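You operate a simulated robot arm through the tools that you are given. There is no shell and no other tool. Be economical: measure what you need, move in short steps, check, and stop when the job is done.

You are at the controls of a simulated two-armed robot. One attempt, no reset.

## Task
Hold the stand and change its black mirror for the gold one.
Fine: the black mirror stands in its rack, in the hole that is empty now; then set the stand on the teal mat.

Only the result counts: the job must be done as asked and must still hold three seconds after the hand-in. Knocking over, shifting, dropping, spilling or breaking anything else fails it.

## Robot
Two 7-joint arms with two-finger parallel grippers on one trunk, on a base that drives. Base frame: it is fixed to the floor where the robot stands at the start and does not move with it; the origin is under the middle of the robot, x ahead of it, y to its left, z up. Units: mm, degrees, N and s.
The left shoulder is at the start at [50, 165, 1105], the right one opposite. With the tool pointing down near the work surface each hand reaches from about 240 to 700 mm from the robot's upright axis, wherever it stands, measured 20 degrees to its own side. Places, roughly: hole one of the mirror rack [800, 100, 800]; socket of the black stand [500, -200, 900]; top of the teal mat [600, -700, 800]. Payload 3.91 kg a hand.
The tool frame of a hand sits at the grasp point between the pads (the TCP): z along the fingers, y along the line on which they close. The tips reach 30 mm beyond it. Largest opening 110 mm; finger width 20, thickness 10; the body of the gripper, 48 by 112 mm, starts 55 mm behind the TCP.
Orientation is that of the tool frame in the base frame, as a unit quaternion [w, x, y, z]. With the fingers straight down and closing along the base's y, the tool's x points along the base's -x, its y along +y and its z along -z.

## Interface
- The arms move only by the tool move_arm. It takes "left_moves", "right_moves" or both (then of equal length, played together; a hand with none holds still); each is a list of rows, each an object (a shift or turn left out is 0, a gripper value left out holds the last) with "dp": the shift along the base's x, y, z in mm, a list of three; "delta_rot": the turn, a rotation vector about the base's x, y, z in degrees, a list of three; "fingers": the closure, from 0 (fully open) to 1 (shut). In form: [{"dp": [tx, ty, tz], "delta_rot": [wx, wy, wz], "fingers": fingers}, ...]. A call has 1 to 12 rows; each row is the pose to reach, as a shift and turn from the pose commanded when the call began. Each row takes 0.2 s and may step no farther than 50 mm and 8.6 degrees from the row before; otherwise, or with a gripper value out of range, the whole call is refused. Where a pose cannot be reached the arm comes as near as it can. A force on the tool above 40 N (or 10 N above the force at the start of the call, whichever is more), or a blocked arm, ends the call early, and 0.2 s more pass. Each finger travels about 45 mm/s and halts on what it meets, pressing with about 22 N; the grip force reading is that of the motor and also rises with nothing between the fingers. The clock runs only during rows and for 0.2 s after the last one: add rows that repeat a pose to give the fingers time. It gives the time, the measured TCP pose, the force on the tool (base axes), the opening and the grip force at its end, in the units of the frame above (readings bear some noise), with the torque about the TCP (base axes, N m) and any sound that the robot's microphone picked up.
- Cameras (640 x 400 px; columns grow to the right, rows downward): "scene" is now at [105.2, -23.3, 1292.2]; the picture's right is [-0.37, -0.93, 0.00], its down [-0.49, 0.19, -0.85] and it looks along [0.79, -0.32, -0.52] (base axes); focal length 279 px, centre (320, 200). "left" rides on the left gripper at [73, -17, -103] in its tool frame; the picture's right is [0.23, 0.97, 0.00], its down [-0.76, 0.18, -0.62] and it looks along [-0.61, 0.14, 0.78] (tool axes); focal length 222 px, centre (320, 200). "right" rides on the right gripper at [72, 17, -103] in its tool frame; the picture's right is [-0.23, 0.97, 0.00], its down [-0.76, -0.18, -0.62] and it looks along [-0.61, -0.14, 0.78] (tool axes); focal length 222 px, centre (320, 200). There is no depth. A picture from a camera that has moved, and an enlarged one, comes with that camera's place and axes in the base frame and with its lens. The place of the scene camera against the robot may be out by one fixed shift of up to 25 mm in any direction.
- grab_frame(camera): a new picture of that camera. No time passes.
- move_column(by): slides the trunk up (or, below 0, down) by that many mm; the arms and the scene camera ride with it, the base frame stays. It gives what a move gives, with no picture.
- roll_base(legs): drives the robot by 1 to 6 legs, each [ahead, left, turn to the left] in mm, mm and degrees, along the robot's own axes; the way and the turn of a leg run together, so that a leg with both is an arc; at most 1500 mm and 180 degrees a leg. The arms and the cameras ride along, it lands a little off, and it stops where it bumps. It gives what a move gives.
- aim_head(pan, tilt): turns the head with the scene camera to pan (to the left, within 80 degrees either way) and tilt (down, from -29 to 69), counted from straight ahead of the robot. It gives what a move gives.
- enlarge(camera, box): a new picture of the part [left, top, right, bottom] of that camera's present view, enlarged. No time passes.
- finish_job(): hands the job in; it is judged then, once.

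Work in short steps. Places have to be worked out from the pictures, the camera data and where the tool is seen: move nearer, look again, correct. Check each grasp and each placing, and mend what went wrong. You have 120 turns and 100 pictures in all, those below and enlarged ones among them. Open the grippers and draw the arms clear of the work before you hand the job in, unless the task says otherwise; then end with one line.

The tools are called after "Call:" as name(argument=value, ...) on one line, values as JSON. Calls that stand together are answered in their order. move_arm: Moves the arms, as the interface text tells. Its arguments: {"type":"object","properties":{"left_moves":{"type":"array","items":{"type":"object","properties":{"dp":{"type":"array","items":{"type":"number"}},"delta_rot":{"type":"array","items":{"type":"number"}},"fingers":{"type":"number"}}}},"right_moves":{"type":"array","items":{"type":"object","properties":{"dp":{"type":"array","items":{"type":"number"}},"delta_rot":{"type":"array","items":{"type":"number"}},"fingers":{"type":"number"}}}}},"required":[]} The other tools are called the same way: move_column (by) slides the trunk up or down; roll_base (legs) drives the base; aim_head (pan, tilt) turns the head that bears the scene camera; grab_frame (camera) takes a picture; enlarge (camera, box) takes an enlarged picture of a part of a camera's view; finish_job () hands the job in.

At the start:

```text
time_s: 0.0
left_eef_pos: [417.3, 14.7, 1144.2]
left_tcp_rot: [0.0, -0.001, 1.0, 0.0]
left_ft_force: [-0.1, 0.6, -0.4]
left_wrist_torque: [0.01, -0.02, -0.04]
left_width: 109.9
left_grasp_force: 0.1
right_eef_pos: [341.7, -236.9, 1060.0]
right_tcp_rot: [0.0, 0.0, 1.0, 0.0]
right_ft_force: [1.0, -0.6, -0.3]
right_wrist_torque: [-0.01, 0.01, -0.01]
right_width: 110.3
right_grasp_force: 0.0
trunk travel left (down, up): [-325.0, 178.0]
robot x, y, heading: [1.8, -0.1, 0.0]
head pan, tilt: [-21.7, 31.6]
```

scene: 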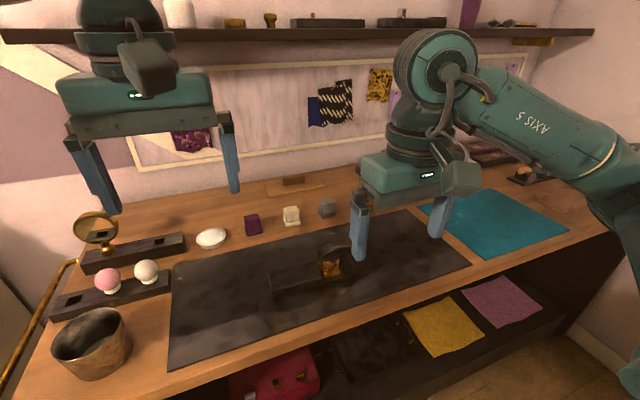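
right: 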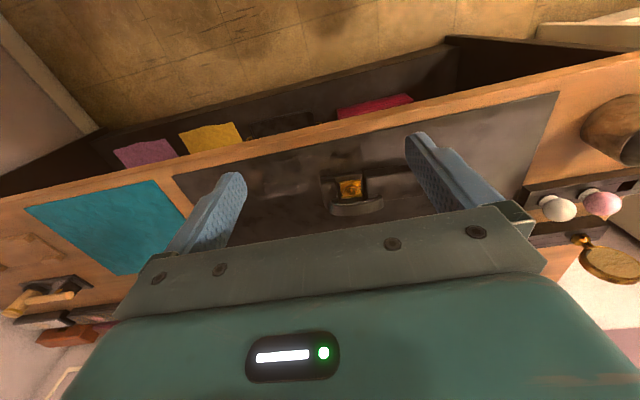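
left: 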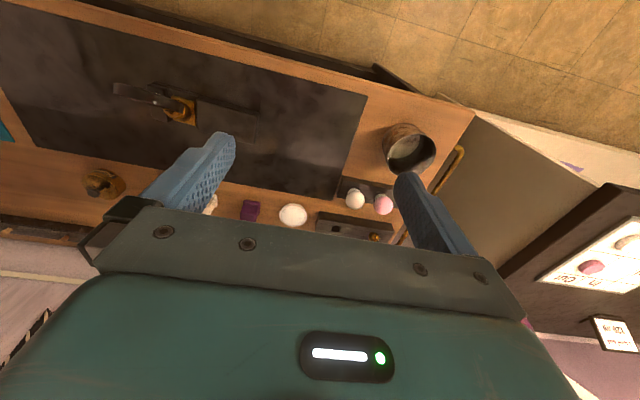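

I first look closer at the stand and the mirror rack.

Call:
enlarge(camera="scene", box=[230, 200, 390, 310])

Call:
enlarge(camera="scene", box=[40, 190, 220, 330])

Call:
enlarge(camera="right", box=[290, 150, 450, 250])

Call:
enlarge(camera="left", box=[100, 60, 280, 170])

```text
3.64 times, centred on (310, 255) of scene
camera zoom: at [105.2, -23.3, 1292.2], right [-0.37, -0.93, 0.0], down [-0.49, 0.19, -0.85], along [0.79, -0.32, -0.52], focal length 1015 px, centre (356, 0)
```

zoom: 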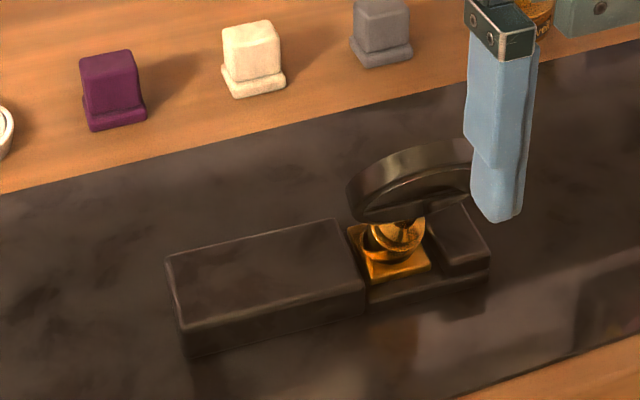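

```text
2.86 times, centred on (130, 260) of scene
camera zoom: at [105.2, -23.3, 1292.2], right [-0.37, -0.93, 0.0], down [-0.49, 0.19, -0.85], along [0.79, -0.32, -0.52], focal length 798 px, centre (863, 29)
```

zoom: 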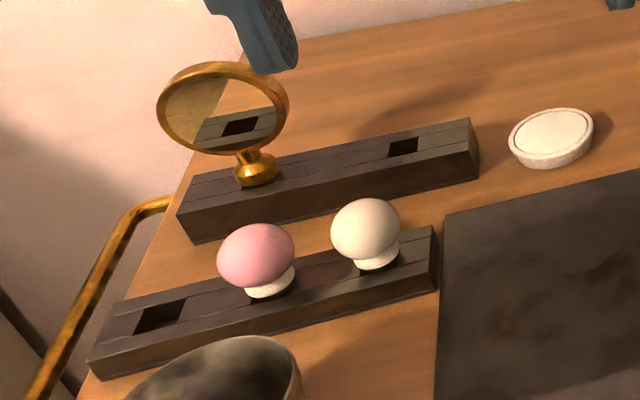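

```text
4.00 times, centred on (370, 200) of right
camera zoom: at [269.9, -220.9, 1161.3], right [0.23, 0.97, 0.0], down [0.76, -0.18, 0.62], along [0.61, -0.14, -0.78], focal length 888 px, centre (120, 200)
```

zoom: 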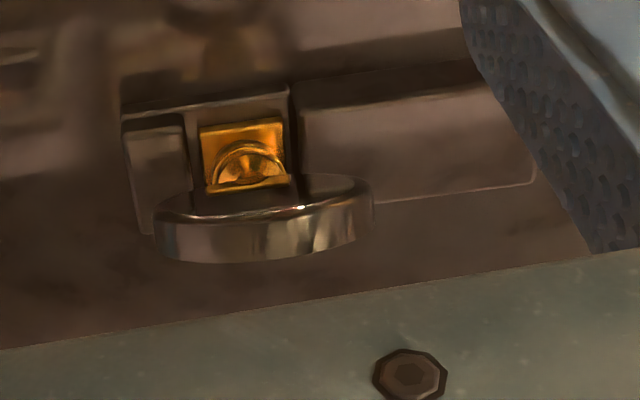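

```text
3.56 times, centred on (190, 115) of left
camera zoom: at [344.3, -1.7, 1247.5], right [-0.23, 0.97, 0.0], down [0.76, 0.18, 0.62], along [0.61, 0.14, -0.78], focal length 790 px, centre (782, 502)
```

zoom: 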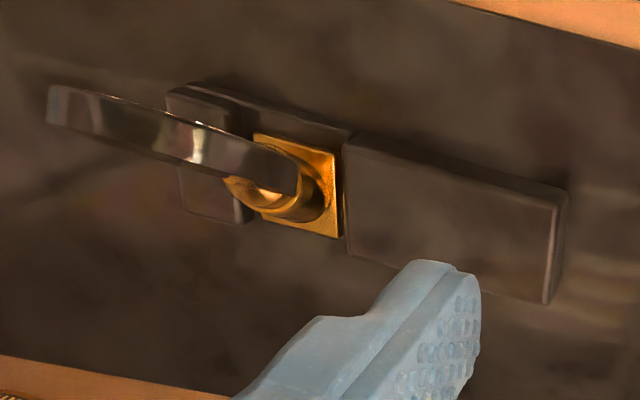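

The stand's gold socket triangulates to about (532,-219,818), with the block lying along +y from it. I bring the right hand's camera nearer to the stand and the left hand's nearer to the rack.

Call:
move_arm(left_moves=[{"dp": [36, 9, -28]}, {"dp": [73, 18, -57]}, {"dp": [110, 27, -86]}, {"dp": [147, 36, -115]}, {"dp": [183, 45, -144]}], right_moves=[{"dp": [18, 8, -25]}, {"dp": [36, 16, -50]}, {"dp": [54, 24, -75]}, {"dp": [72, 32, -100]}, {"dp": [91, 40, -127]}])

Call:
grab_frame(camera="right")

Call:
grab_frame(camera="left")

Call:
grab_frame(camera="scene")

```text
time_s: 1.2
left_eef_pos: [600.0, 63.8, 1000.8]
left_tcp_rot: [0.001, 0.0, 1.0, 0.0]
left_ft_force: [0.0, 0.1, 0.4]
left_wrist_torque: [0.01, 0.0, -0.01]
left_width: 109.7
left_grasp_force: 0.1
right_eef_pos: [433.1, -196.4, 933.4]
right_tcp_rot: [-0.001, 0.001, 1.0, 0.0]
right_ft_force: [0.0, 0.3, 0.5]
right_wrist_torque: [-0.04, 0.03, 0.02]
right_width: 110.0
right_grasp_force: 0.0
trunk travel left (down, up): [-325.0, 178.0]
robot x, y, heading: [-5.7, -0.6, 0.1]
head pan, tilt: [-21.7, 31.6]
```

```text
92 pictures are left
camera right: at [360.0, -180.1, 1035.0], right [0.23, 0.97, 0.0], down [0.76, -0.18, 0.62], along [0.61, -0.14, -0.78], focal length 222 px, centre (320, 200)
```

right: 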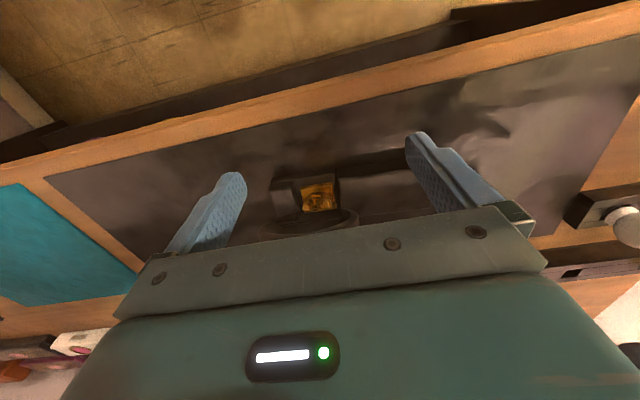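

```text
91 pictures are left
camera left: at [527.0, 47.2, 1104.5], right [-0.23, 0.97, 0.0], down [0.76, 0.18, 0.62], along [0.61, 0.14, -0.78], focal length 222 px, centre (320, 200)
```

left: 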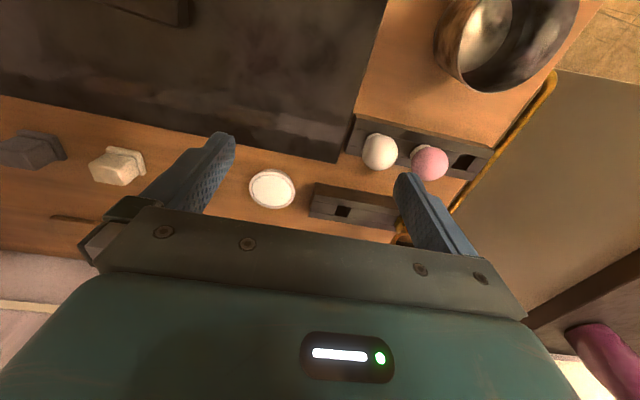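

```text
90 pictures are left
camera scene: at [105.7, -23.5, 1292.2], right [-0.37, -0.93, 0.0], down [-0.49, 0.19, -0.85], along [0.79, -0.32, -0.52], focal length 279 px, centre (320, 200)
```

scene: 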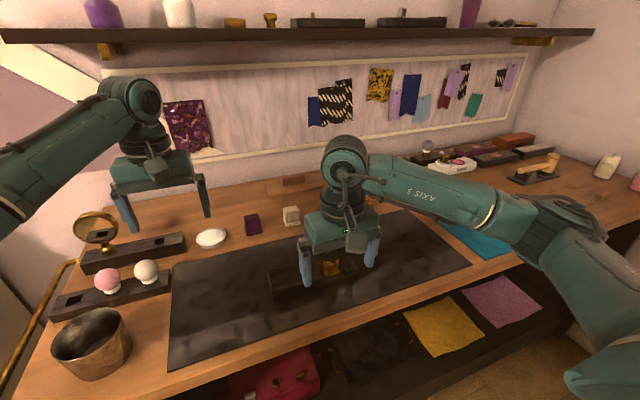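

The rack's empty hole is around (764,142,820), the gold mirror further left. For a side view of the tilt of the black mirror I clear the right hand and swing the left hand, yawed, to look along -y at the stand.

Call:
move_arm(left_moves=[{"dp": [0, 0, 0], "delta_rot": [0, 0, -8]}, {"dp": [0, 0, 0], "delta_rot": [0, 0, -16]}, {"dp": [0, 0, 0], "delta_rot": [0, 0, -24]}, {"dp": [-5, -20, 0], "delta_rot": [0, 0, -32]}, {"dp": [-10, -40, 0], "delta_rot": [0, 0, -40]}, {"dp": [-20, -60, 0], "delta_rot": [0, 0, -48]}, {"dp": [-30, -80, 0], "delta_rot": [0, 0, -56]}, {"dp": [-40, -100, 0], "delta_rot": [0, 0, -64]}, {"dp": [-50, -120, 0], "delta_rot": [0, 0, -72]}, {"dp": [-55, -135, 0], "delta_rot": [0, 0, -80]}, {"dp": [-55, -150, 0], "delta_rot": [0, 0, -88]}], right_moves=[{"dp": [-25, -35, 17]}, {"dp": [-50, -70, 33]}, {"dp": [-75, -105, 50]}, {"dp": [-90, -140, 60]}, {"dp": [-90, -140, 60]}, {"dp": [-90, -140, 60]}, {"dp": [-90, -140, 60]}, {"dp": [-90, -140, 60]}, {"dp": [-90, -140, 60]}, {"dp": [-90, -140, 60]}, {"dp": [-90, -140, 60]}])

Call:
grab_frame(camera="left")

Call:
grab_frame(camera="scene")

```text
time_s: 3.6
left_eef_pos: [544.0, -91.1, 1001.3]
left_tcp_rot: [0.0, 0.696, 0.718, -0.001]
left_ft_force: [0.6, 0.4, 0.4]
left_wrist_torque: [-0.03, -0.03, 0.0]
left_width: 110.0
left_grasp_force: 0.0
right_eef_pos: [342.6, -337.8, 993.6]
right_tcp_rot: [0.0, 0.0, 1.0, 0.001]
right_ft_force: [0.8, -0.7, -0.7]
right_wrist_torque: [-0.02, 0.0, 0.0]
right_width: 110.1
right_grasp_force: 0.1
trunk travel left (down, up): [-325.0, 178.0]
robot x, y, heading: [3.2, 1.6, -0.0]
head pan, tilt: [-21.7, 31.6]
```

```text
89 pictures are left
camera left: at [524.8, -17.8, 1103.5], right [0.97, 0.26, 0.0], down [0.2, -0.76, 0.62], along [0.16, -0.6, -0.78], focal length 222 px, centre (320, 200)
```

left: 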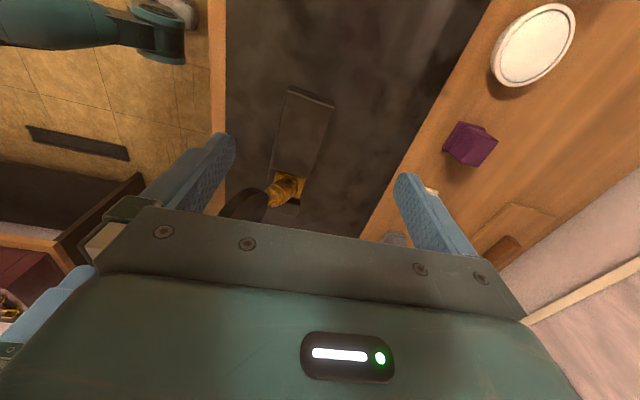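

```text
88 pictures are left
camera scene: at [105.1, -23.6, 1292.2], right [-0.37, -0.93, 0.0], down [-0.49, 0.19, -0.85], along [0.79, -0.32, -0.52], focal length 279 px, centre (320, 200)
```

scene: 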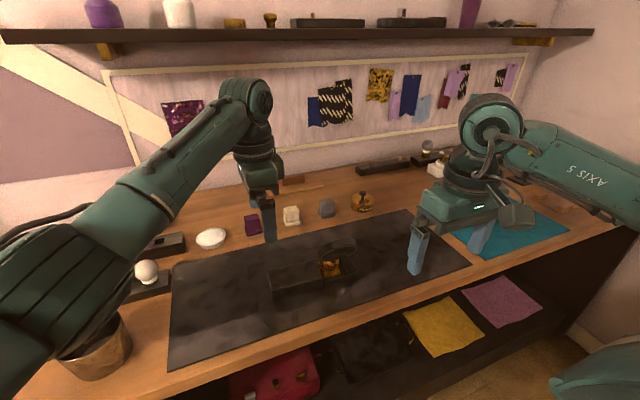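

Call:
enlarge(camera="left", box=[205, 80, 355, 230])

```text
2.67 times, centred on (280, 155) of left
camera zoom: at [524.8, -17.8, 1103.5], right [0.97, 0.26, 0.0], down [0.2, -0.76, 0.62], along [0.16, -0.6, -0.78], focal length 592 px, centre (427, 320)
```

zoom: 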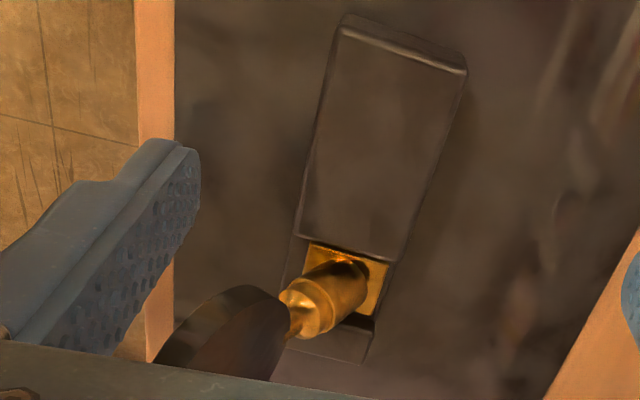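

The mirror seems to lean toward -x (robot). I tilt and lower the left hand for a nearly level view along -y.

Call:
move_arm(left_moves=[{"dp": [0, 8, -20], "delta_rot": [-7, 0, 0]}, {"dp": [0, 16, -40], "delta_rot": [-14, 0, 0]}, {"dp": [0, 24, -60], "delta_rot": [-21, 0, 0]}, {"dp": [0, 31, -80], "delta_rot": [-28, 0, 0]}, {"dp": [0, 31, -103], "delta_rot": [-35, 0, 0]}])

Call:
grab_frame(camera="left")

```text
time_s: 4.8
left_eef_pos: [543.7, -59.5, 896.2]
left_tcp_rot: [0.21, 0.662, 0.686, -0.218]
left_ft_force: [0.2, 0.3, 0.0]
left_wrist_torque: [0.01, 0.03, 0.01]
left_width: 109.9
left_grasp_force: 0.1
right_eef_pos: [343.3, -338.1, 995.9]
right_tcp_rot: [-0.001, 0.0, 1.0, 0.0]
right_ft_force: [0.8, 0.7, 0.3]
right_wrist_torque: [-0.04, 0.01, 0.02]
right_width: 109.9
right_grasp_force: 0.0
trunk travel left (down, up): [-325.0, 178.0]
robot x, y, heading: [3.3, -0.4, -0.1]
head pan, tilt: [-21.7, 31.6]
```

```text
86 pictures are left
camera left: at [525.6, 60.2, 939.7], right [0.97, 0.21, -0.15], down [0.2, -0.26, 0.94], along [0.16, -0.94, -0.29], focal length 222 px, centre (320, 200)
```

left: 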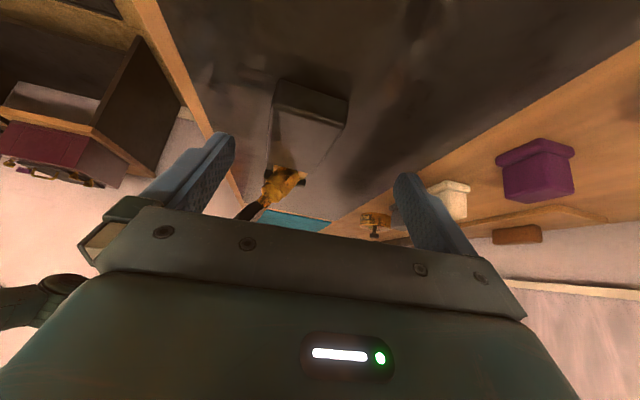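

Call:
enlarge(camera="left", box=[210, 70, 370, 230])

```text
2.50 times, centred on (290, 150) of left
camera zoom: at [525.6, 60.2, 939.7], right [0.97, 0.21, -0.15], down [0.2, -0.26, 0.94], along [0.16, -0.94, -0.29], focal length 555 px, centre (395, 325)
```

zoom: 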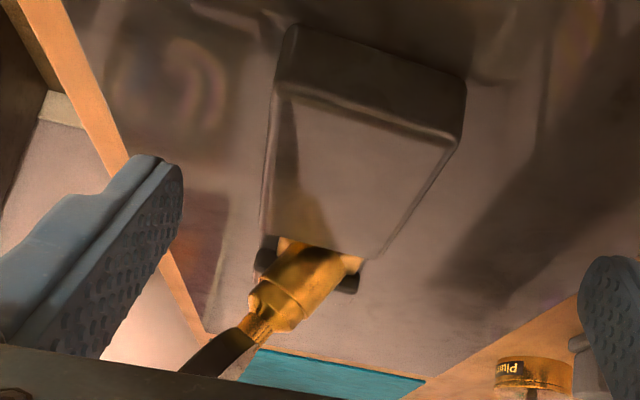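

The axis of the black mirror leans about 36° toward -x; the block is at about x 530, y -86…-195, top z ≈ 828, yaw ≈ -4.5°. Plan: left hand holds the block, right hand works on the mirrors; I bring the left hand upright over the block.

Call:
move_arm(left_moves=[{"dp": [0, 0, 34], "delta_rot": [7, -0.4, -1.3]}, {"dp": [-3, -10, 34], "delta_rot": [14, -0.8, -2.5]}, {"dp": [-6, -25, 34], "delta_rot": [21, -1.1, -3.8]}, {"dp": [-9, -40, 34], "delta_rot": [28, -1.5, -5]}, {"dp": [-11, -55, 34], "delta_rot": [35, -1.9, -6.3]}])

Call:
grab_frame(camera="left")

```text
time_s: 6.0
left_eef_pos: [533.2, -114.9, 931.7]
left_tcp_rot: [-0.002, 0.734, 0.679, 0.0]
left_ft_force: [-0.2, 0.4, 0.4]
left_wrist_torque: [0.0, 0.02, -0.01]
left_width: 110.0
left_grasp_force: 0.1
right_eef_pos: [342.4, -337.6, 994.4]
right_tcp_rot: [0.0, 0.0, 1.0, 0.0]
right_ft_force: [0.1, 0.2, -0.3]
right_wrist_torque: [0.02, -0.02, 0.0]
right_width: 110.2
right_grasp_force: 0.0
trunk travel left (down, up): [-325.0, 178.0]
robot x, y, heading: [2.4, -3.8, 0.2]
head pan, tilt: [-21.7, 31.6]
```

```text
84 pictures are left
camera left: at [522.8, -40.9, 1035.3], right [0.99, 0.15, 0.0], down [0.12, -0.77, 0.62], along [0.09, -0.61, -0.78], focal length 222 px, centre (320, 200)
```

left: 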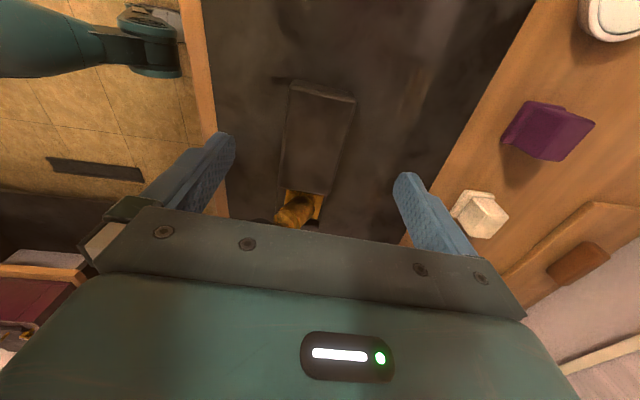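

Call:
enlarge(camera="left", box=[240, 70, 400, 230])

```text
2.50 times, centred on (320, 150) of left
camera zoom: at [522.8, -40.9, 1035.3], right [0.99, 0.15, 0.0], down [0.12, -0.77, 0.62], along [0.09, -0.61, -0.78], focal length 555 px, centre (320, 325)
```

zoom: 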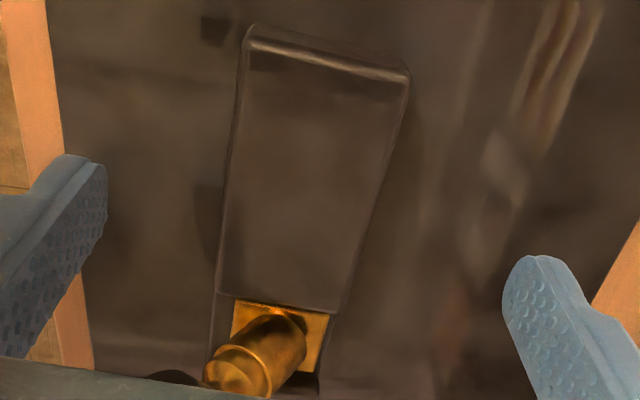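

The block is confirmed: x 503–560 at the grasp, yaw ≈ -3.5°. I lower the left hand over it to z 838.

Call:
move_arm(left_moves=[{"dp": [-2, 5, -32], "delta_rot": [0, 0, 1]}, {"dp": [-2, 5, -64], "delta_rot": [0, 0, 1]}, {"dp": [-2, 5, -94], "delta_rot": [0, 0, 1]}, {"dp": [-2, 5, -94], "delta_rot": [0, 0, 1]}])

Call:
grab_frame(camera="left")

```text
time_s: 7.0
left_eef_pos: [531.2, -110.1, 838.0]
left_tcp_rot: [-0.001, 0.728, 0.686, -0.001]
left_ft_force: [0.2, -0.1, -0.2]
left_wrist_torque: [0.01, 0.01, -0.04]
left_width: 109.9
left_grasp_force: 0.1
right_eef_pos: [342.9, -336.9, 994.4]
right_tcp_rot: [0.0, 0.0, 1.0, 0.0]
right_ft_force: [1.0, -0.1, 0.0]
right_wrist_torque: [0.0, -0.01, 0.04]
right_width: 110.0
right_grasp_force: 0.0
trunk travel left (down, up): [-325.0, 178.0]
robot x, y, heading: [-1.0, 1.8, 0.3]
head pan, tilt: [-21.7, 31.6]
```

```text
82 pictures are left
camera left: at [518.9, -35.9, 941.9], right [0.99, 0.17, 0.0], down [0.13, -0.77, 0.62], along [0.1, -0.61, -0.78], focal length 222 px, centre (320, 200)
```

left: 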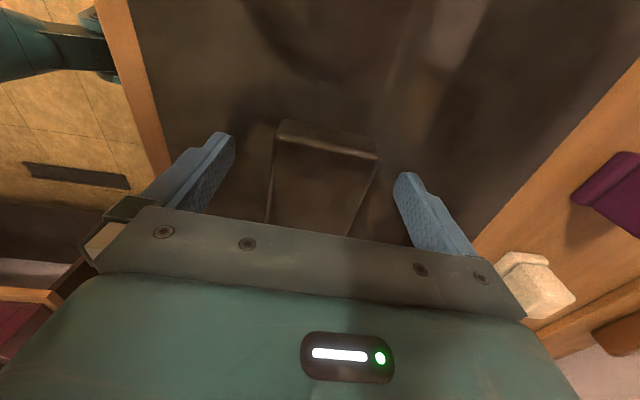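

The block sits centred between the fingers; I close the left gripper.

Call:
move_arm(left_moves=[{"fingers": 1}, {"fingers": 1}, {"fingers": 1}, {"fingers": 1}, {"fingers": 1}])

Call:
enlarge(camera="left", box=[200, 90, 440, 240])

```text
time_s: 8.2
left_eef_pos: [530.1, -110.3, 839.3]
left_tcp_rot: [-0.001, 0.728, 0.686, 0.0]
left_ft_force: [0.7, 0.1, -0.8]
left_wrist_torque: [-0.01, -0.1, 0.03]
left_width: 61.7
left_grasp_force: 22.3
right_eef_pos: [344.1, -337.2, 994.3]
right_tcp_rot: [0.0, 0.0, 1.0, 0.0]
right_ft_force: [0.7, -1.1, -0.3]
right_wrist_torque: [0.01, 0.01, -0.01]
right_width: 110.0
right_grasp_force: 0.1
trunk travel left (down, up): [-325.0, 178.0]
robot x, y, heading: [-0.4, -1.9, -0.2]
head pan, tilt: [-21.7, 31.6]
```

```text
2.67 times, centred on (320, 165) of left
camera zoom: at [519.0, -36.1, 942.4], right [0.99, 0.17, 0.0], down [0.13, -0.77, 0.62], along [0.1, -0.61, -0.78], focal length 592 px, centre (320, 293)
```

zoom: 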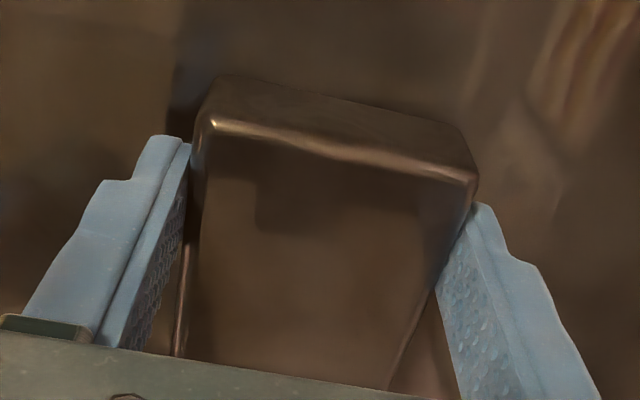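

The left hand holds the block (61.7 mm, 22 N). Now I yaw the right hand by +90° so its camera looks along +y at the mirror edge-on, and move it beside the mirror.

Call:
move_arm(right_moves=[{"dp": [10, 4, -3], "delta_rot": [0, 0, 8.2]}, {"dp": [20, 8, -6], "delta_rot": [0, 0, 16.4]}, {"dp": [30, 12, -9], "delta_rot": [0, 0, 24.5]}, {"dp": [40, 17, -12], "delta_rot": [0, 0, 32.7]}, {"dp": [50, 21, -15], "delta_rot": [0, 0, 40.9]}, {"dp": [60, 25, -18], "delta_rot": [0, 0, 49]}, {"dp": [70, 30, -22], "delta_rot": [0, 0, 57.3]}, {"dp": [80, 34, -25], "delta_rot": [0, 0, 65.5]}, {"dp": [90, 38, -28], "delta_rot": [0, 0, 73.6]}, {"dp": [100, 43, -31], "delta_rot": [0, 0, 81.8]}, {"dp": [107, 47, -34], "delta_rot": [0, 0, 90]}])

Call:
grab_frame(camera="right")

```text
time_s: 10.6
left_eef_pos: [529.9, -108.8, 839.8]
left_tcp_rot: [-0.001, 0.728, 0.686, -0.001]
left_ft_force: [-0.9, 0.4, 0.3]
left_wrist_torque: [0.14, -0.1, -0.02]
left_width: 61.8
left_grasp_force: 21.8
right_eef_pos: [293.7, -156.6, 892.1]
right_tcp_rot: [0.044, -0.696, 0.716, -0.037]
right_ft_force: [-0.2, -9.1, -7.5]
right_wrist_torque: [0.66, -0.06, 0.02]
right_width: 110.0
right_grasp_force: 0.0
right hand out of reach, approached as far as the arm can: row 5, 6, 7, 8, 9, 10, 11
trunk travel left (down, up): [-325.0, 178.0]
robot x, y, heading: [0.5, -0.8, -0.0]
head pan, tilt: [-21.7, 31.6]
```

```text
80 pictures are left
camera right: at [263.5, -229.8, 990.0], right [-0.96, 0.25, -0.11], down [0.13, 0.75, 0.65], along [0.25, 0.61, -0.75], focal length 222 px, centre (320, 200)
```

right: 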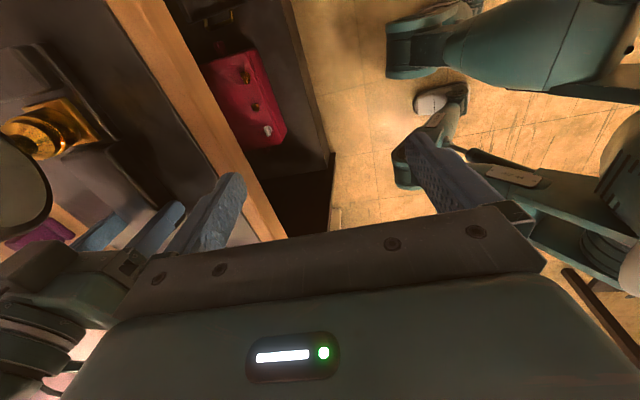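

The yaw ran into a joint limit and the hand drifted to (294,-157,892) with a 9 N contact. I look at the scene before untangling.

Call:
grab_frame(camera="scene")

```text
79 pictures are left
camera scene: at [103.3, -21.2, 1292.6], right [-0.37, -0.93, 0.0], down [-0.48, 0.19, -0.85], along [0.79, -0.32, -0.52], focal length 279 px, centre (320, 200)
```

scene: 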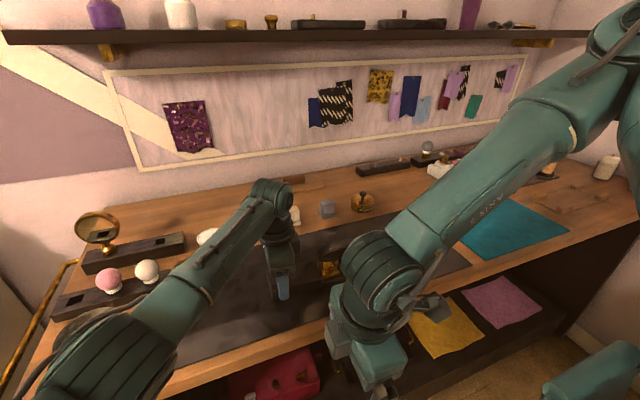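

The right wrist hangs low near the table's front edge. I back it out in small steps, unwinding the yaw.

Call:
move_arm(right_moves=[{"dp": [0, -10, 20], "delta_rot": [0, 0, -8]}, {"dp": [0, -20, 40], "delta_rot": [0, 0, -16]}, {"dp": [0, -30, 60], "delta_rot": [0, 0, -24]}, {"dp": [0, -40, 80], "delta_rot": [0, 0, -32]}, {"dp": [0, -50, 80], "delta_rot": [0, 0, -40]}, {"dp": [0, -50, 80], "delta_rot": [0, 0, -48]}])

Call:
grab_frame(camera="scene")

```text
time_s: 12.0
left_eef_pos: [529.6, -110.2, 839.5]
left_tcp_rot: [-0.001, 0.727, 0.686, -0.001]
left_ft_force: [-0.3, 0.7, 0.3]
left_wrist_torque: [0.24, -0.09, -0.02]
left_width: 61.7
left_grasp_force: 21.6
right_eef_pos: [294.9, -221.5, 952.6]
right_tcp_rot: [0.003, -0.329, 0.943, -0.043]
right_ft_force: [-0.6, 1.1, -0.4]
right_wrist_torque: [0.02, 0.03, 0.02]
right_width: 110.0
right_grasp_force: 0.1
trunk travel left (down, up): [-325.0, 178.0]
robot x, y, heading: [0.8, 4.4, -0.0]
head pan, tilt: [-21.7, 31.6]
```

```text
78 pictures are left
camera scene: at [105.1, -23.4, 1292.2], right [-0.37, -0.93, 0.0], down [-0.49, 0.19, -0.85], along [0.79, -0.32, -0.52], focal length 279 px, centre (320, 200)
```

scene: 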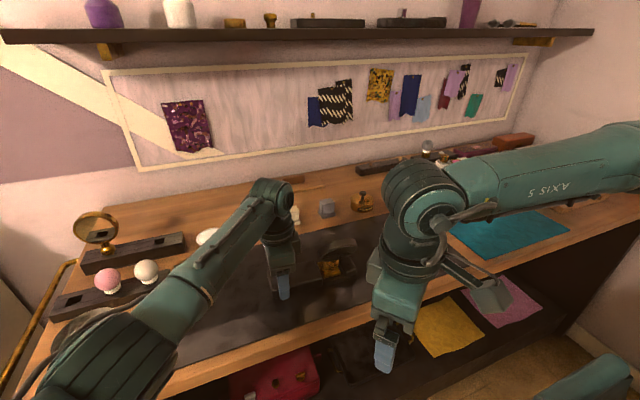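

The wrist's yaw range is limited, so instead I will reorient the stand: lift it, turn it +90° with the left hand so the mirror leans toward -y, and both hands work near yaw 0. First lift it 60 mm and retract the right hand.

Call:
move_arm(left_moves=[{"dp": [0, 0, 10]}, {"dp": [0, 0, 30]}, {"dp": [0, 0, 60]}, {"dp": [0, 0, 60]}, {"dp": [0, 0, 60]}], right_moves=[{"dp": [10, -30, 20], "delta_rot": [0, 0, -8]}, {"dp": [20, -60, 40], "delta_rot": [0, 0, -16]}, {"dp": [30, -90, 60], "delta_rot": [0, 0, -24]}, {"dp": [40, -110, 80], "delta_rot": [0, 0, -32]}, {"dp": [40, -120, 90], "delta_rot": [0, 0, -40]}])

Call:
grab_frame(camera="scene")

```text
time_s: 13.2
left_eef_pos: [531.0, -107.7, 899.0]
left_tcp_rot: [-0.001, 0.728, 0.686, 0.0]
left_ft_force: [-0.2, 0.9, -2.1]
left_wrist_torque: [0.16, -0.06, -0.02]
left_width: 61.5
left_grasp_force: 21.8
right_eef_pos: [335.2, -339.4, 1042.0]
right_tcp_rot: [-0.013, 0.012, 0.999, -0.039]
right_ft_force: [-0.6, -0.1, -0.6]
right_wrist_torque: [0.02, 0.01, -0.02]
right_width: 110.1
right_grasp_force: 0.1
trunk travel left (down, up): [-325.0, 178.0]
robot x, y, heading: [1.8, -0.7, 0.0]
head pan, tilt: [-21.7, 31.6]
```

```text
77 pictures are left
camera scene: at [105.3, -23.4, 1292.2], right [-0.37, -0.93, 0.0], down [-0.49, 0.19, -0.85], along [0.79, -0.32, -0.52], focal length 279 px, centre (320, 200)
```

scene: 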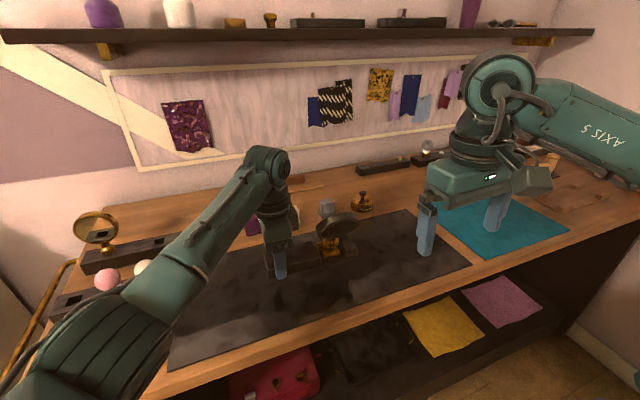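

The stand is lifted steadily. Now I turn it +90° about the left TCP, moving to about (480,-20).

Call:
move_arm(left_moves=[{"dp": [0, 5, 0], "delta_rot": [0, 0, 8.2]}, {"dp": [-2, 10, 0], "delta_rot": [0, 0, 16.4]}, {"dp": [-6, 18, 0], "delta_rot": [0, 0, 24.6]}, {"dp": [-10, 26, 0], "delta_rot": [0, 0, 32.8]}, {"dp": [-15, 34, 0], "delta_rot": [0, 0, 41]}, {"dp": [-20, 42, 0], "delta_rot": [0, 0, 49.2]}, {"dp": [-25, 50, 0], "delta_rot": [0, 0, 57.4]}, {"dp": [-31, 60, 0], "delta_rot": [0, 0, 65.6]}, {"dp": [-38, 70, 0], "delta_rot": [0, 0, 73.8]}, {"dp": [-45, 80, 0], "delta_rot": [0, 0, 82]}, {"dp": [-51, 88, 0], "delta_rot": [0, 0, 90]}, {"dp": [-51, 88, 0], "delta_rot": [0, 0, 93.4]}])

Call:
grab_frame(camera="scene")

Call:
grab_frame(camera="left")

```text
time_s: 15.8
left_eef_pos: [480.3, -21.0, 897.7]
left_tcp_rot: [0.0, -0.001, 1.0, 0.0]
left_ft_force: [0.1, -0.1, -1.9]
left_wrist_torque: [0.02, 0.2, 0.0]
left_width: 61.8
left_grasp_force: 22.9
right_eef_pos: [337.1, -339.9, 1040.1]
right_tcp_rot: [-0.012, 0.012, 0.999, -0.041]
right_ft_force: [-0.8, 0.7, 0.7]
right_wrist_torque: [0.01, 0.03, -0.04]
right_width: 110.0
right_grasp_force: 0.0
trunk travel left (down, up): [-325.0, 178.0]
robot x, y, heading: [3.1, -0.6, -0.3]
head pan, tilt: [-21.7, 31.6]
```

```text
76 pictures are left
camera scene: at [105.4, -23.4, 1292.2], right [-0.37, -0.93, 0.0], down [-0.49, 0.19, -0.85], along [0.79, -0.32, -0.52], focal length 279 px, centre (320, 200)
```

scene: 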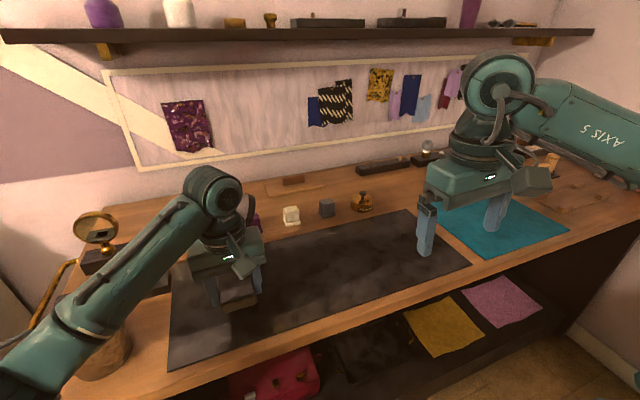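

```text
75 pictures are left
camera left: at [407.4, -37.0, 1000.3], right [-0.23, 0.97, 0.0], down [0.76, 0.18, 0.62], along [0.61, 0.14, -0.78], focal length 222 px, centre (320, 200)
```

left: 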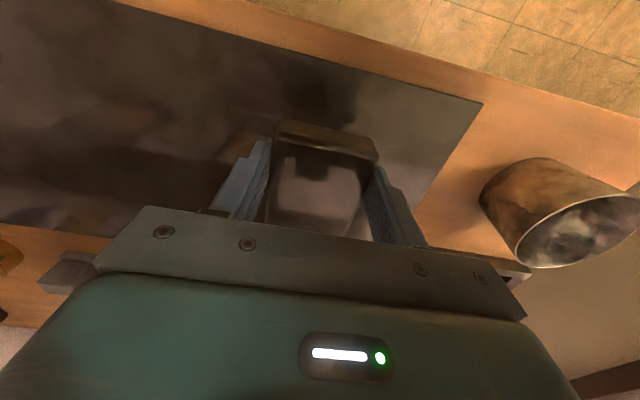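

The stand points along +x now, mirror end forward. I set it back down onto the black mat (TCP z 840) while moving the right hand, straightened, to view the mirror.

Call:
move_arm(left_moves=[{"dp": [0, 0, -20]}, {"dp": [0, 0, -40]}, {"dp": [0, 0, -54]}, {"dp": [0, 0, -57]}, {"dp": [0, 0, -57]}, {"dp": [0, 0, -57]}], right_moves=[{"dp": [30, 25, -15], "delta_rot": [2, -0.7, 0.7]}, {"dp": [60, 50, -30], "delta_rot": [4.7, -1.4, 1.4]}, {"dp": [90, 75, -45], "delta_rot": [4.7, -1.4, 1.4]}, {"dp": [120, 100, -60], "delta_rot": [4.7, -1.4, 1.4]}, {"dp": [140, 125, -75], "delta_rot": [4.7, -1.4, 1.4]}, {"dp": [140, 140, -85], "delta_rot": [4.7, -1.4, 1.4]}])

Call:
grab_frame(camera="right")

Call:
grab_frame(camera="scene")

```text
time_s: 17.2
left_eef_pos: [479.4, -23.3, 840.2]
left_tcp_rot: [-0.001, 0.0, 1.0, -0.001]
left_ft_force: [-0.1, -0.1, -2.7]
left_wrist_torque: [0.01, 0.18, -0.03]
left_width: 61.6
left_grasp_force: 22.1
right_eef_pos: [476.2, -199.7, 955.7]
right_tcp_rot: [-0.001, 0.0, 1.0, 0.001]
right_ft_force: [-0.1, 0.7, -0.1]
right_wrist_torque: [-0.01, -0.03, 0.01]
right_width: 109.9
right_grasp_force: 0.0
trunk travel left (down, up): [-325.0, 178.0]
robot x, y, heading: [0.4, -0.9, -0.3]
head pan, tilt: [-21.7, 31.6]
```

```text
74 pictures are left
camera right: at [403.6, -183.2, 1057.4], right [0.23, 0.97, 0.0], down [0.76, -0.18, 0.62], along [0.61, -0.14, -0.78], focal length 222 px, centre (320, 200)
```

right: 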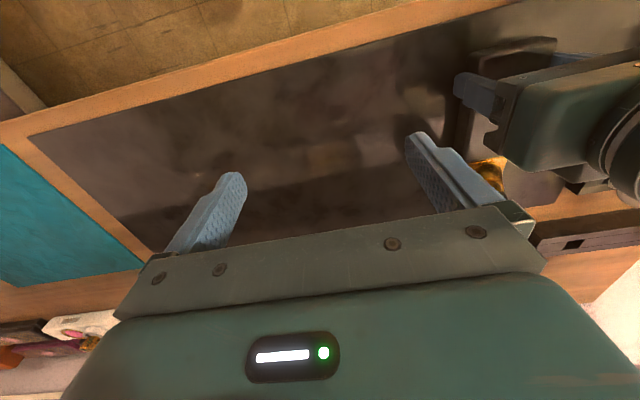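

```text
73 pictures are left
camera scene: at [105.4, -23.3, 1292.2], right [-0.37, -0.93, 0.0], down [-0.49, 0.19, -0.85], along [0.79, -0.32, -0.52], focal length 279 px, centre (320, 200)
```

scene: 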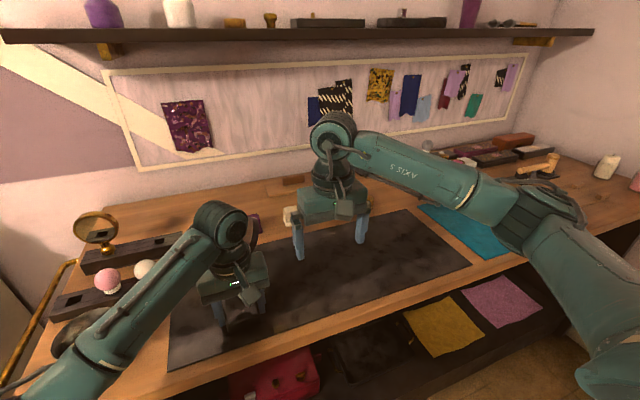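

The right gripper hides the mirror in this view. By my estimate the disc centre is near (588,-79,912); I go to a tilted pre-grasp pose 110 mm back along its axis, from where the camera sees it ahead.

Call:
move_arm(right_moves=[{"dp": [10, -10, 40], "delta_rot": [0, 0, 0]}, {"dp": [40, -5, 58], "delta_rot": [8.2, 0, 0]}, {"dp": [75, 10, 58], "delta_rot": [16.5, 0, 0]}, {"dp": [100, 30, 54], "delta_rot": [24.7, 0, 0]}, {"dp": [112, 45, 50], "delta_rot": [33, 0, 0]}, {"dp": [112, 45, 50], "delta_rot": [33, 0, 0]}])

Call:
grab_frame(camera="right")

```text
time_s: 18.6
left_eef_pos: [480.8, -21.1, 840.5]
left_tcp_rot: [0.0, 0.0, 1.0, 0.0]
left_ft_force: [-1.4, 0.0, -2.1]
left_wrist_torque: [0.03, 0.21, -0.01]
left_width: 61.7
left_grasp_force: 21.8
right_eef_pos: [590.8, -154.1, 1006.6]
right_tcp_rot: [0.0, -0.001, 0.958, 0.286]
right_ft_force: [0.7, -0.2, 0.4]
right_wrist_torque: [-0.04, 0.0, -0.03]
right_width: 110.2
right_grasp_force: 0.1
trunk travel left (down, up): [-325.0, 178.0]
robot x, y, heading: [2.1, 0.2, -0.2]
head pan, tilt: [-21.7, 31.6]
```

```text
72 pictures are left
camera right: at [518.3, -196.1, 1101.4], right [0.23, 0.82, 0.53], down [0.76, -0.49, 0.42], along [0.61, 0.31, -0.73], focal length 222 px, centre (320, 200)
```

right: 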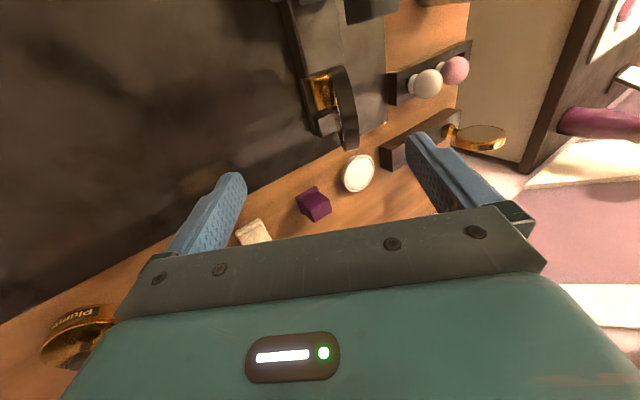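

Call:
enlarge(camera="right", box=[260, 0, 420, 160])

Call:
enlarge(camera="right", box=[360, 30, 520, 190])

```text
2.50 times, centred on (340, 80) of right
camera zoom: at [518.3, -196.1, 1101.4], right [0.23, 0.82, 0.53], down [0.76, -0.49, 0.42], along [0.61, 0.31, -0.73], focal length 555 px, centre (270, 500)
```

zoom: 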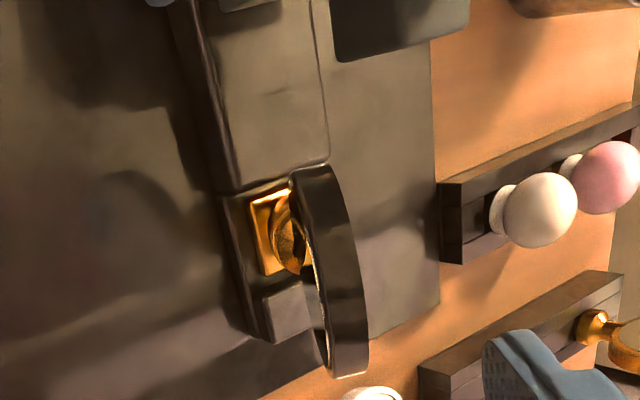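

```text
2.50 times, centred on (440, 110) of right
camera zoom: at [518.3, -196.1, 1101.4], right [0.23, 0.82, 0.53], down [0.76, -0.49, 0.42], along [0.61, 0.31, -0.73], focal length 555 px, centre (20, 425)
```

zoom: 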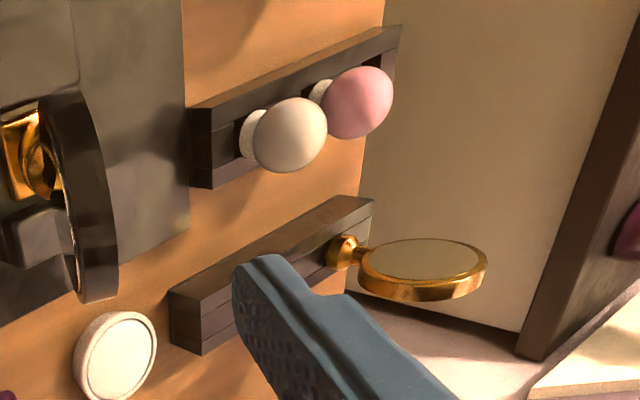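

Call:
enlarge(camera="right", box=[310, 55, 370, 155])

```text
4.00 times, centred on (340, 105) of right
camera zoom: at [518.3, -196.1, 1101.4], right [0.23, 0.82, 0.53], down [0.76, -0.49, 0.42], along [0.61, 0.31, -0.73], focal length 888 px, centre (240, 580)
```

zoom: 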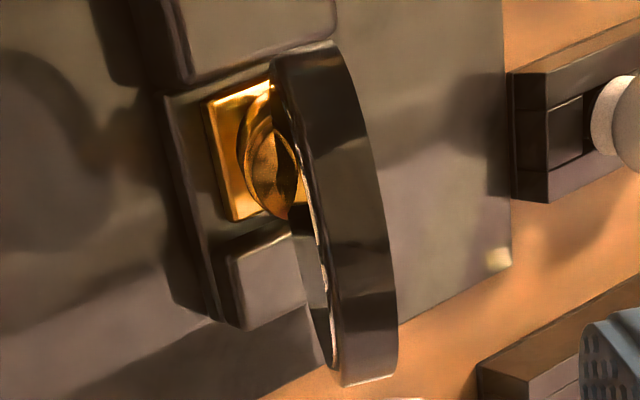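

The disc is about 15 mm thick and 80 mm wide, centred near (594,-65,915), its axis leaning about 25°. I set the tilt to 25°, line up with the axis and come halfway down with the gripper open.

Call:
move_arm(right_moves=[{"dp": [3, 22, 5], "delta_rot": [-4, 0, 0]}, {"dp": [3, 43, 8], "delta_rot": [-8, 0, 0]}, {"dp": [3, 53, -14], "delta_rot": [-8, 0, 0]}, {"dp": [3, 61, -32], "delta_rot": [-8, 0, 0]}, {"dp": [3, 61, -32], "delta_rot": [-8, 0, 0]}])

Call:
grab_frame(camera="right")

```text
time_s: 19.8
left_eef_pos: [480.2, -21.0, 841.2]
left_tcp_rot: [0.001, 0.0, 1.0, -0.001]
left_ft_force: [-0.4, -0.5, -2.0]
left_wrist_torque: [0.02, 0.22, -0.01]
left_width: 61.5
left_grasp_force: 22.0
right_eef_pos: [590.2, -95.3, 973.8]
right_tcp_rot: [-0.001, 0.0, 0.976, 0.217]
right_ft_force: [1.5, -0.2, 0.0]
right_wrist_torque: [-0.01, 0.03, -0.01]
right_width: 110.0
right_grasp_force: 0.1
trunk travel left (down, up): [-325.0, 178.0]
robot x, y, heading: [-0.0, 1.7, -0.0]
head pan, tilt: [-21.7, 31.6]
```

```text
68 pictures are left
camera right: at [518.3, -123.4, 1072.6], right [0.23, 0.88, 0.41], down [0.76, -0.42, 0.49], along [0.61, 0.2, -0.77], focal length 222 px, centre (320, 200)
```

right: 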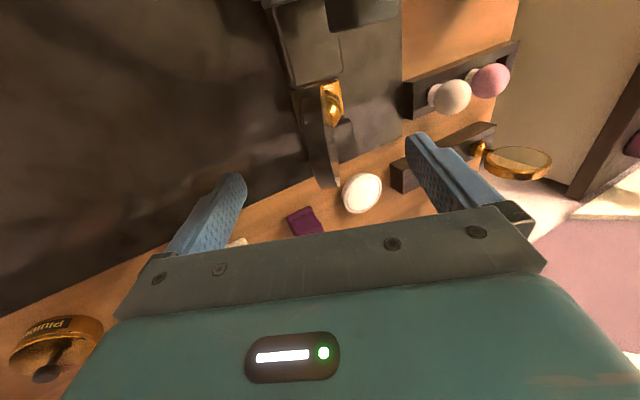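

Call:
enlarge(camera="right", box=[270, 60, 390, 200])

```text
2.86 times, centred on (330, 130) of right
camera zoom: at [518.3, -123.4, 1072.6], right [0.23, 0.88, 0.41], down [0.76, -0.42, 0.49], along [0.61, 0.2, -0.77], focal length 635 px, centre (291, 400)
```

zoom: 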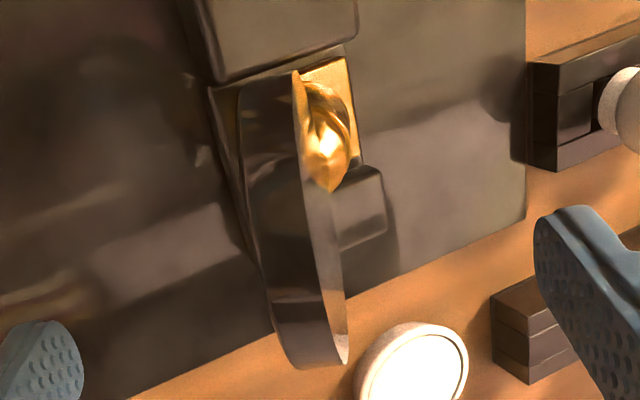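

The two views bracket the lean at about 28° and put the disc centre at (594,-67,914). I adjust the tilt +3° and descend to grasp depth, then check.

Call:
move_arm(right_moves=[{"dp": [4, 6, -8], "delta_rot": [3, 0, 0]}, {"dp": [4, 15, -30], "delta_rot": [3, 0, 0]}, {"dp": [4, 25, -53], "delta_rot": [3, 0, 0]}, {"dp": [4, 25, -53], "delta_rot": [3, 0, 0]}])

Call:
grab_frame(camera="right")

```text
time_s: 20.8
left_eef_pos: [480.8, -21.8, 840.8]
left_tcp_rot: [0.0, 0.0, 1.0, -0.001]
left_ft_force: [0.2, -0.3, -2.0]
left_wrist_torque: [0.02, 0.23, 0.03]
left_width: 61.7
left_grasp_force: 21.9
right_eef_pos: [593.2, -69.0, 921.8]
right_tcp_rot: [-0.001, -0.001, 0.97, 0.243]
right_ft_force: [-1.0, -0.6, -0.9]
right_wrist_torque: [0.02, 0.01, -0.02]
right_width: 110.1
right_grasp_force: 0.1
trunk travel left (down, up): [-325.0, 178.0]
robot x, y, heading: [-1.6, 1.2, -0.1]
head pan, tilt: [-21.7, 31.6]
```

```text
66 pictures are left
camera right: at [521.7, -104.2, 1019.2], right [0.23, 0.86, 0.46], down [0.76, -0.45, 0.47], along [0.61, 0.24, -0.76], focal length 222 px, centre (320, 200)
```

right: 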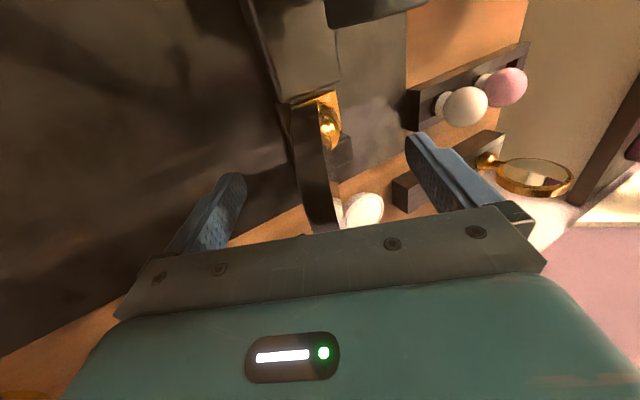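

The disc is centred between the right fingers; I close on it.

Call:
move_arm(right_moves=[{"fingers": 1}, {"fingers": 1}, {"fingers": 1}, {"fingers": 1}, {"fingers": 1}, {"fingers": 1}, {"fingers": 1}])

Call:
grab_frame(camera="right")

```text
time_s: 22.4
left_eef_pos: [481.3, -21.5, 840.7]
left_tcp_rot: [0.0, 0.0, 1.0, -0.001]
left_ft_force: [1.3, -3.6, -4.3]
left_wrist_torque: [0.45, 0.29, -0.19]
left_width: 61.6
left_grasp_force: 22.1
right_eef_pos: [593.7, -69.7, 921.9]
right_tcp_rot: [0.0, 0.0, 0.97, 0.243]
right_ft_force: [0.1, 2.6, 1.9]
right_wrist_torque: [-0.12, 0.15, -0.1]
right_width: 13.9
right_grasp_force: 22.0
trunk travel left (down, up): [-325.0, 178.0]
robot x, y, heading: [-2.7, -0.2, 0.1]
head pan, tilt: [-21.7, 31.6]
```

```text
65 pictures are left
camera right: at [521.6, -103.8, 1019.8], right [0.23, 0.86, 0.46], down [0.76, -0.45, 0.47], along [0.61, 0.25, -0.76], focal length 222 px, centre (320, 200)
```

right: 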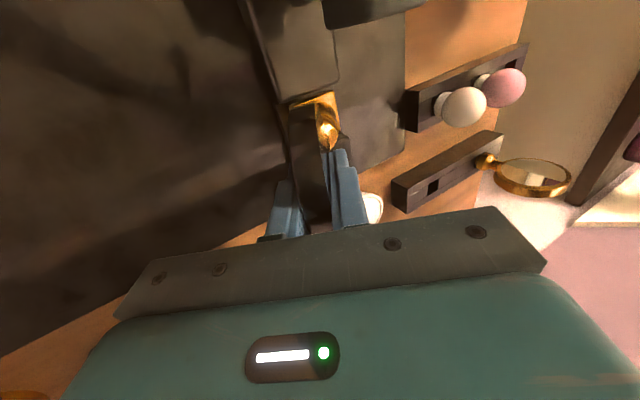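

Gripped at 13.9 mm with 22 N. I pull 10 mm along the axis (0,-0.48,0.88) and watch the forces.

Call:
move_arm(right_moves=[{"dp": [0, -2.4, 4.4]}, {"dp": [0, -4.8, 8.8]}, {"dp": [0, -4.8, 8.8]}])

Call:
enlarge(camera="right", box=[240, 60, 400, 220])

```text
time_s: 23.2
left_eef_pos: [481.4, -21.4, 840.3]
left_tcp_rot: [0.0, 0.001, 1.0, -0.001]
left_ft_force: [-0.1, -0.4, -2.0]
left_wrist_torque: [-0.02, 0.11, 0.0]
left_width: 61.5
left_grasp_force: 22.0
right_eef_pos: [593.0, -75.9, 930.1]
right_tcp_rot: [0.0, 0.0, 0.97, 0.242]
right_ft_force: [-0.4, 0.1, -0.4]
right_wrist_torque: [0.02, -0.03, 0.02]
right_width: 13.9
right_grasp_force: 21.7
trunk travel left (down, up): [-325.0, 178.0]
robot x, y, heading: [1.6, 1.5, 0.0]
head pan, tilt: [-21.7, 31.6]
```

```text
2.50 times, centred on (320, 140) of right
camera zoom: at [521.2, -109.3, 1028.2], right [0.23, 0.86, 0.46], down [0.76, -0.45, 0.47], along [0.61, 0.24, -0.76], focal length 555 px, centre (320, 350)
```

zoom: 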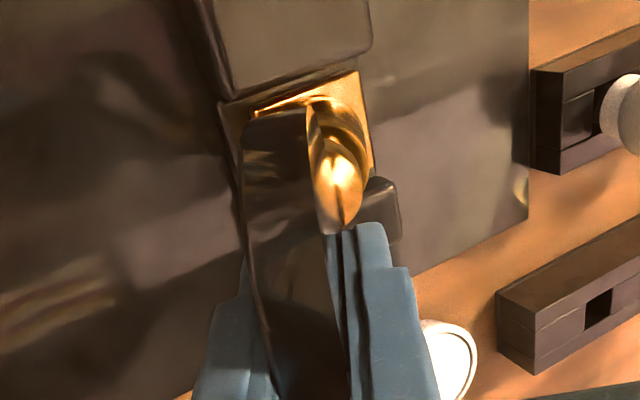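

Forces are nearly zero, so it slides freely. I pull another 70 mm along the axis.

Call:
move_arm(right_moves=[{"dp": [0, -5, 9]}, {"dp": [0, -10, 18]}, {"dp": [0, -15, 28]}, {"dp": [0, -24, 44]}, {"dp": [0, -34, 62]}, {"dp": [0, -34, 62]}])

Call:
grab_frame(camera="right")

```text
time_s: 24.6
left_eef_pos: [481.3, -21.1, 841.1]
left_tcp_rot: [0.0, 0.0, 1.0, -0.001]
left_ft_force: [-0.3, -1.1, -1.8]
left_wrist_torque: [0.01, 0.13, -0.02]
left_width: 61.6
left_grasp_force: 21.5
right_eef_pos: [594.4, -108.0, 992.9]
right_tcp_rot: [0.0, -0.001, 0.97, 0.243]
right_ft_force: [0.4, -0.6, -0.8]
right_wrist_torque: [-0.02, 0.01, -0.03]
right_width: 13.7
right_grasp_force: 22.0
trunk travel left (down, up): [-325.0, 178.0]
robot x, y, heading: [1.5, 0.3, 0.1]
head pan, tilt: [-21.7, 31.6]
```

```text
63 pictures are left
camera right: at [522.4, -141.9, 1090.3], right [0.23, 0.86, 0.46], down [0.76, -0.45, 0.47], along [0.61, 0.24, -0.76], focal length 222 px, centre (320, 200)
```

right: 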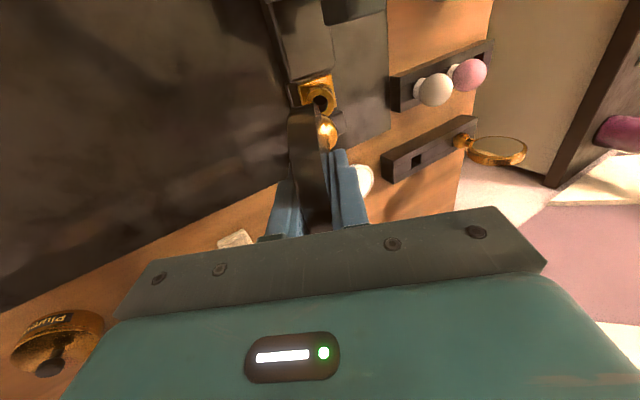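

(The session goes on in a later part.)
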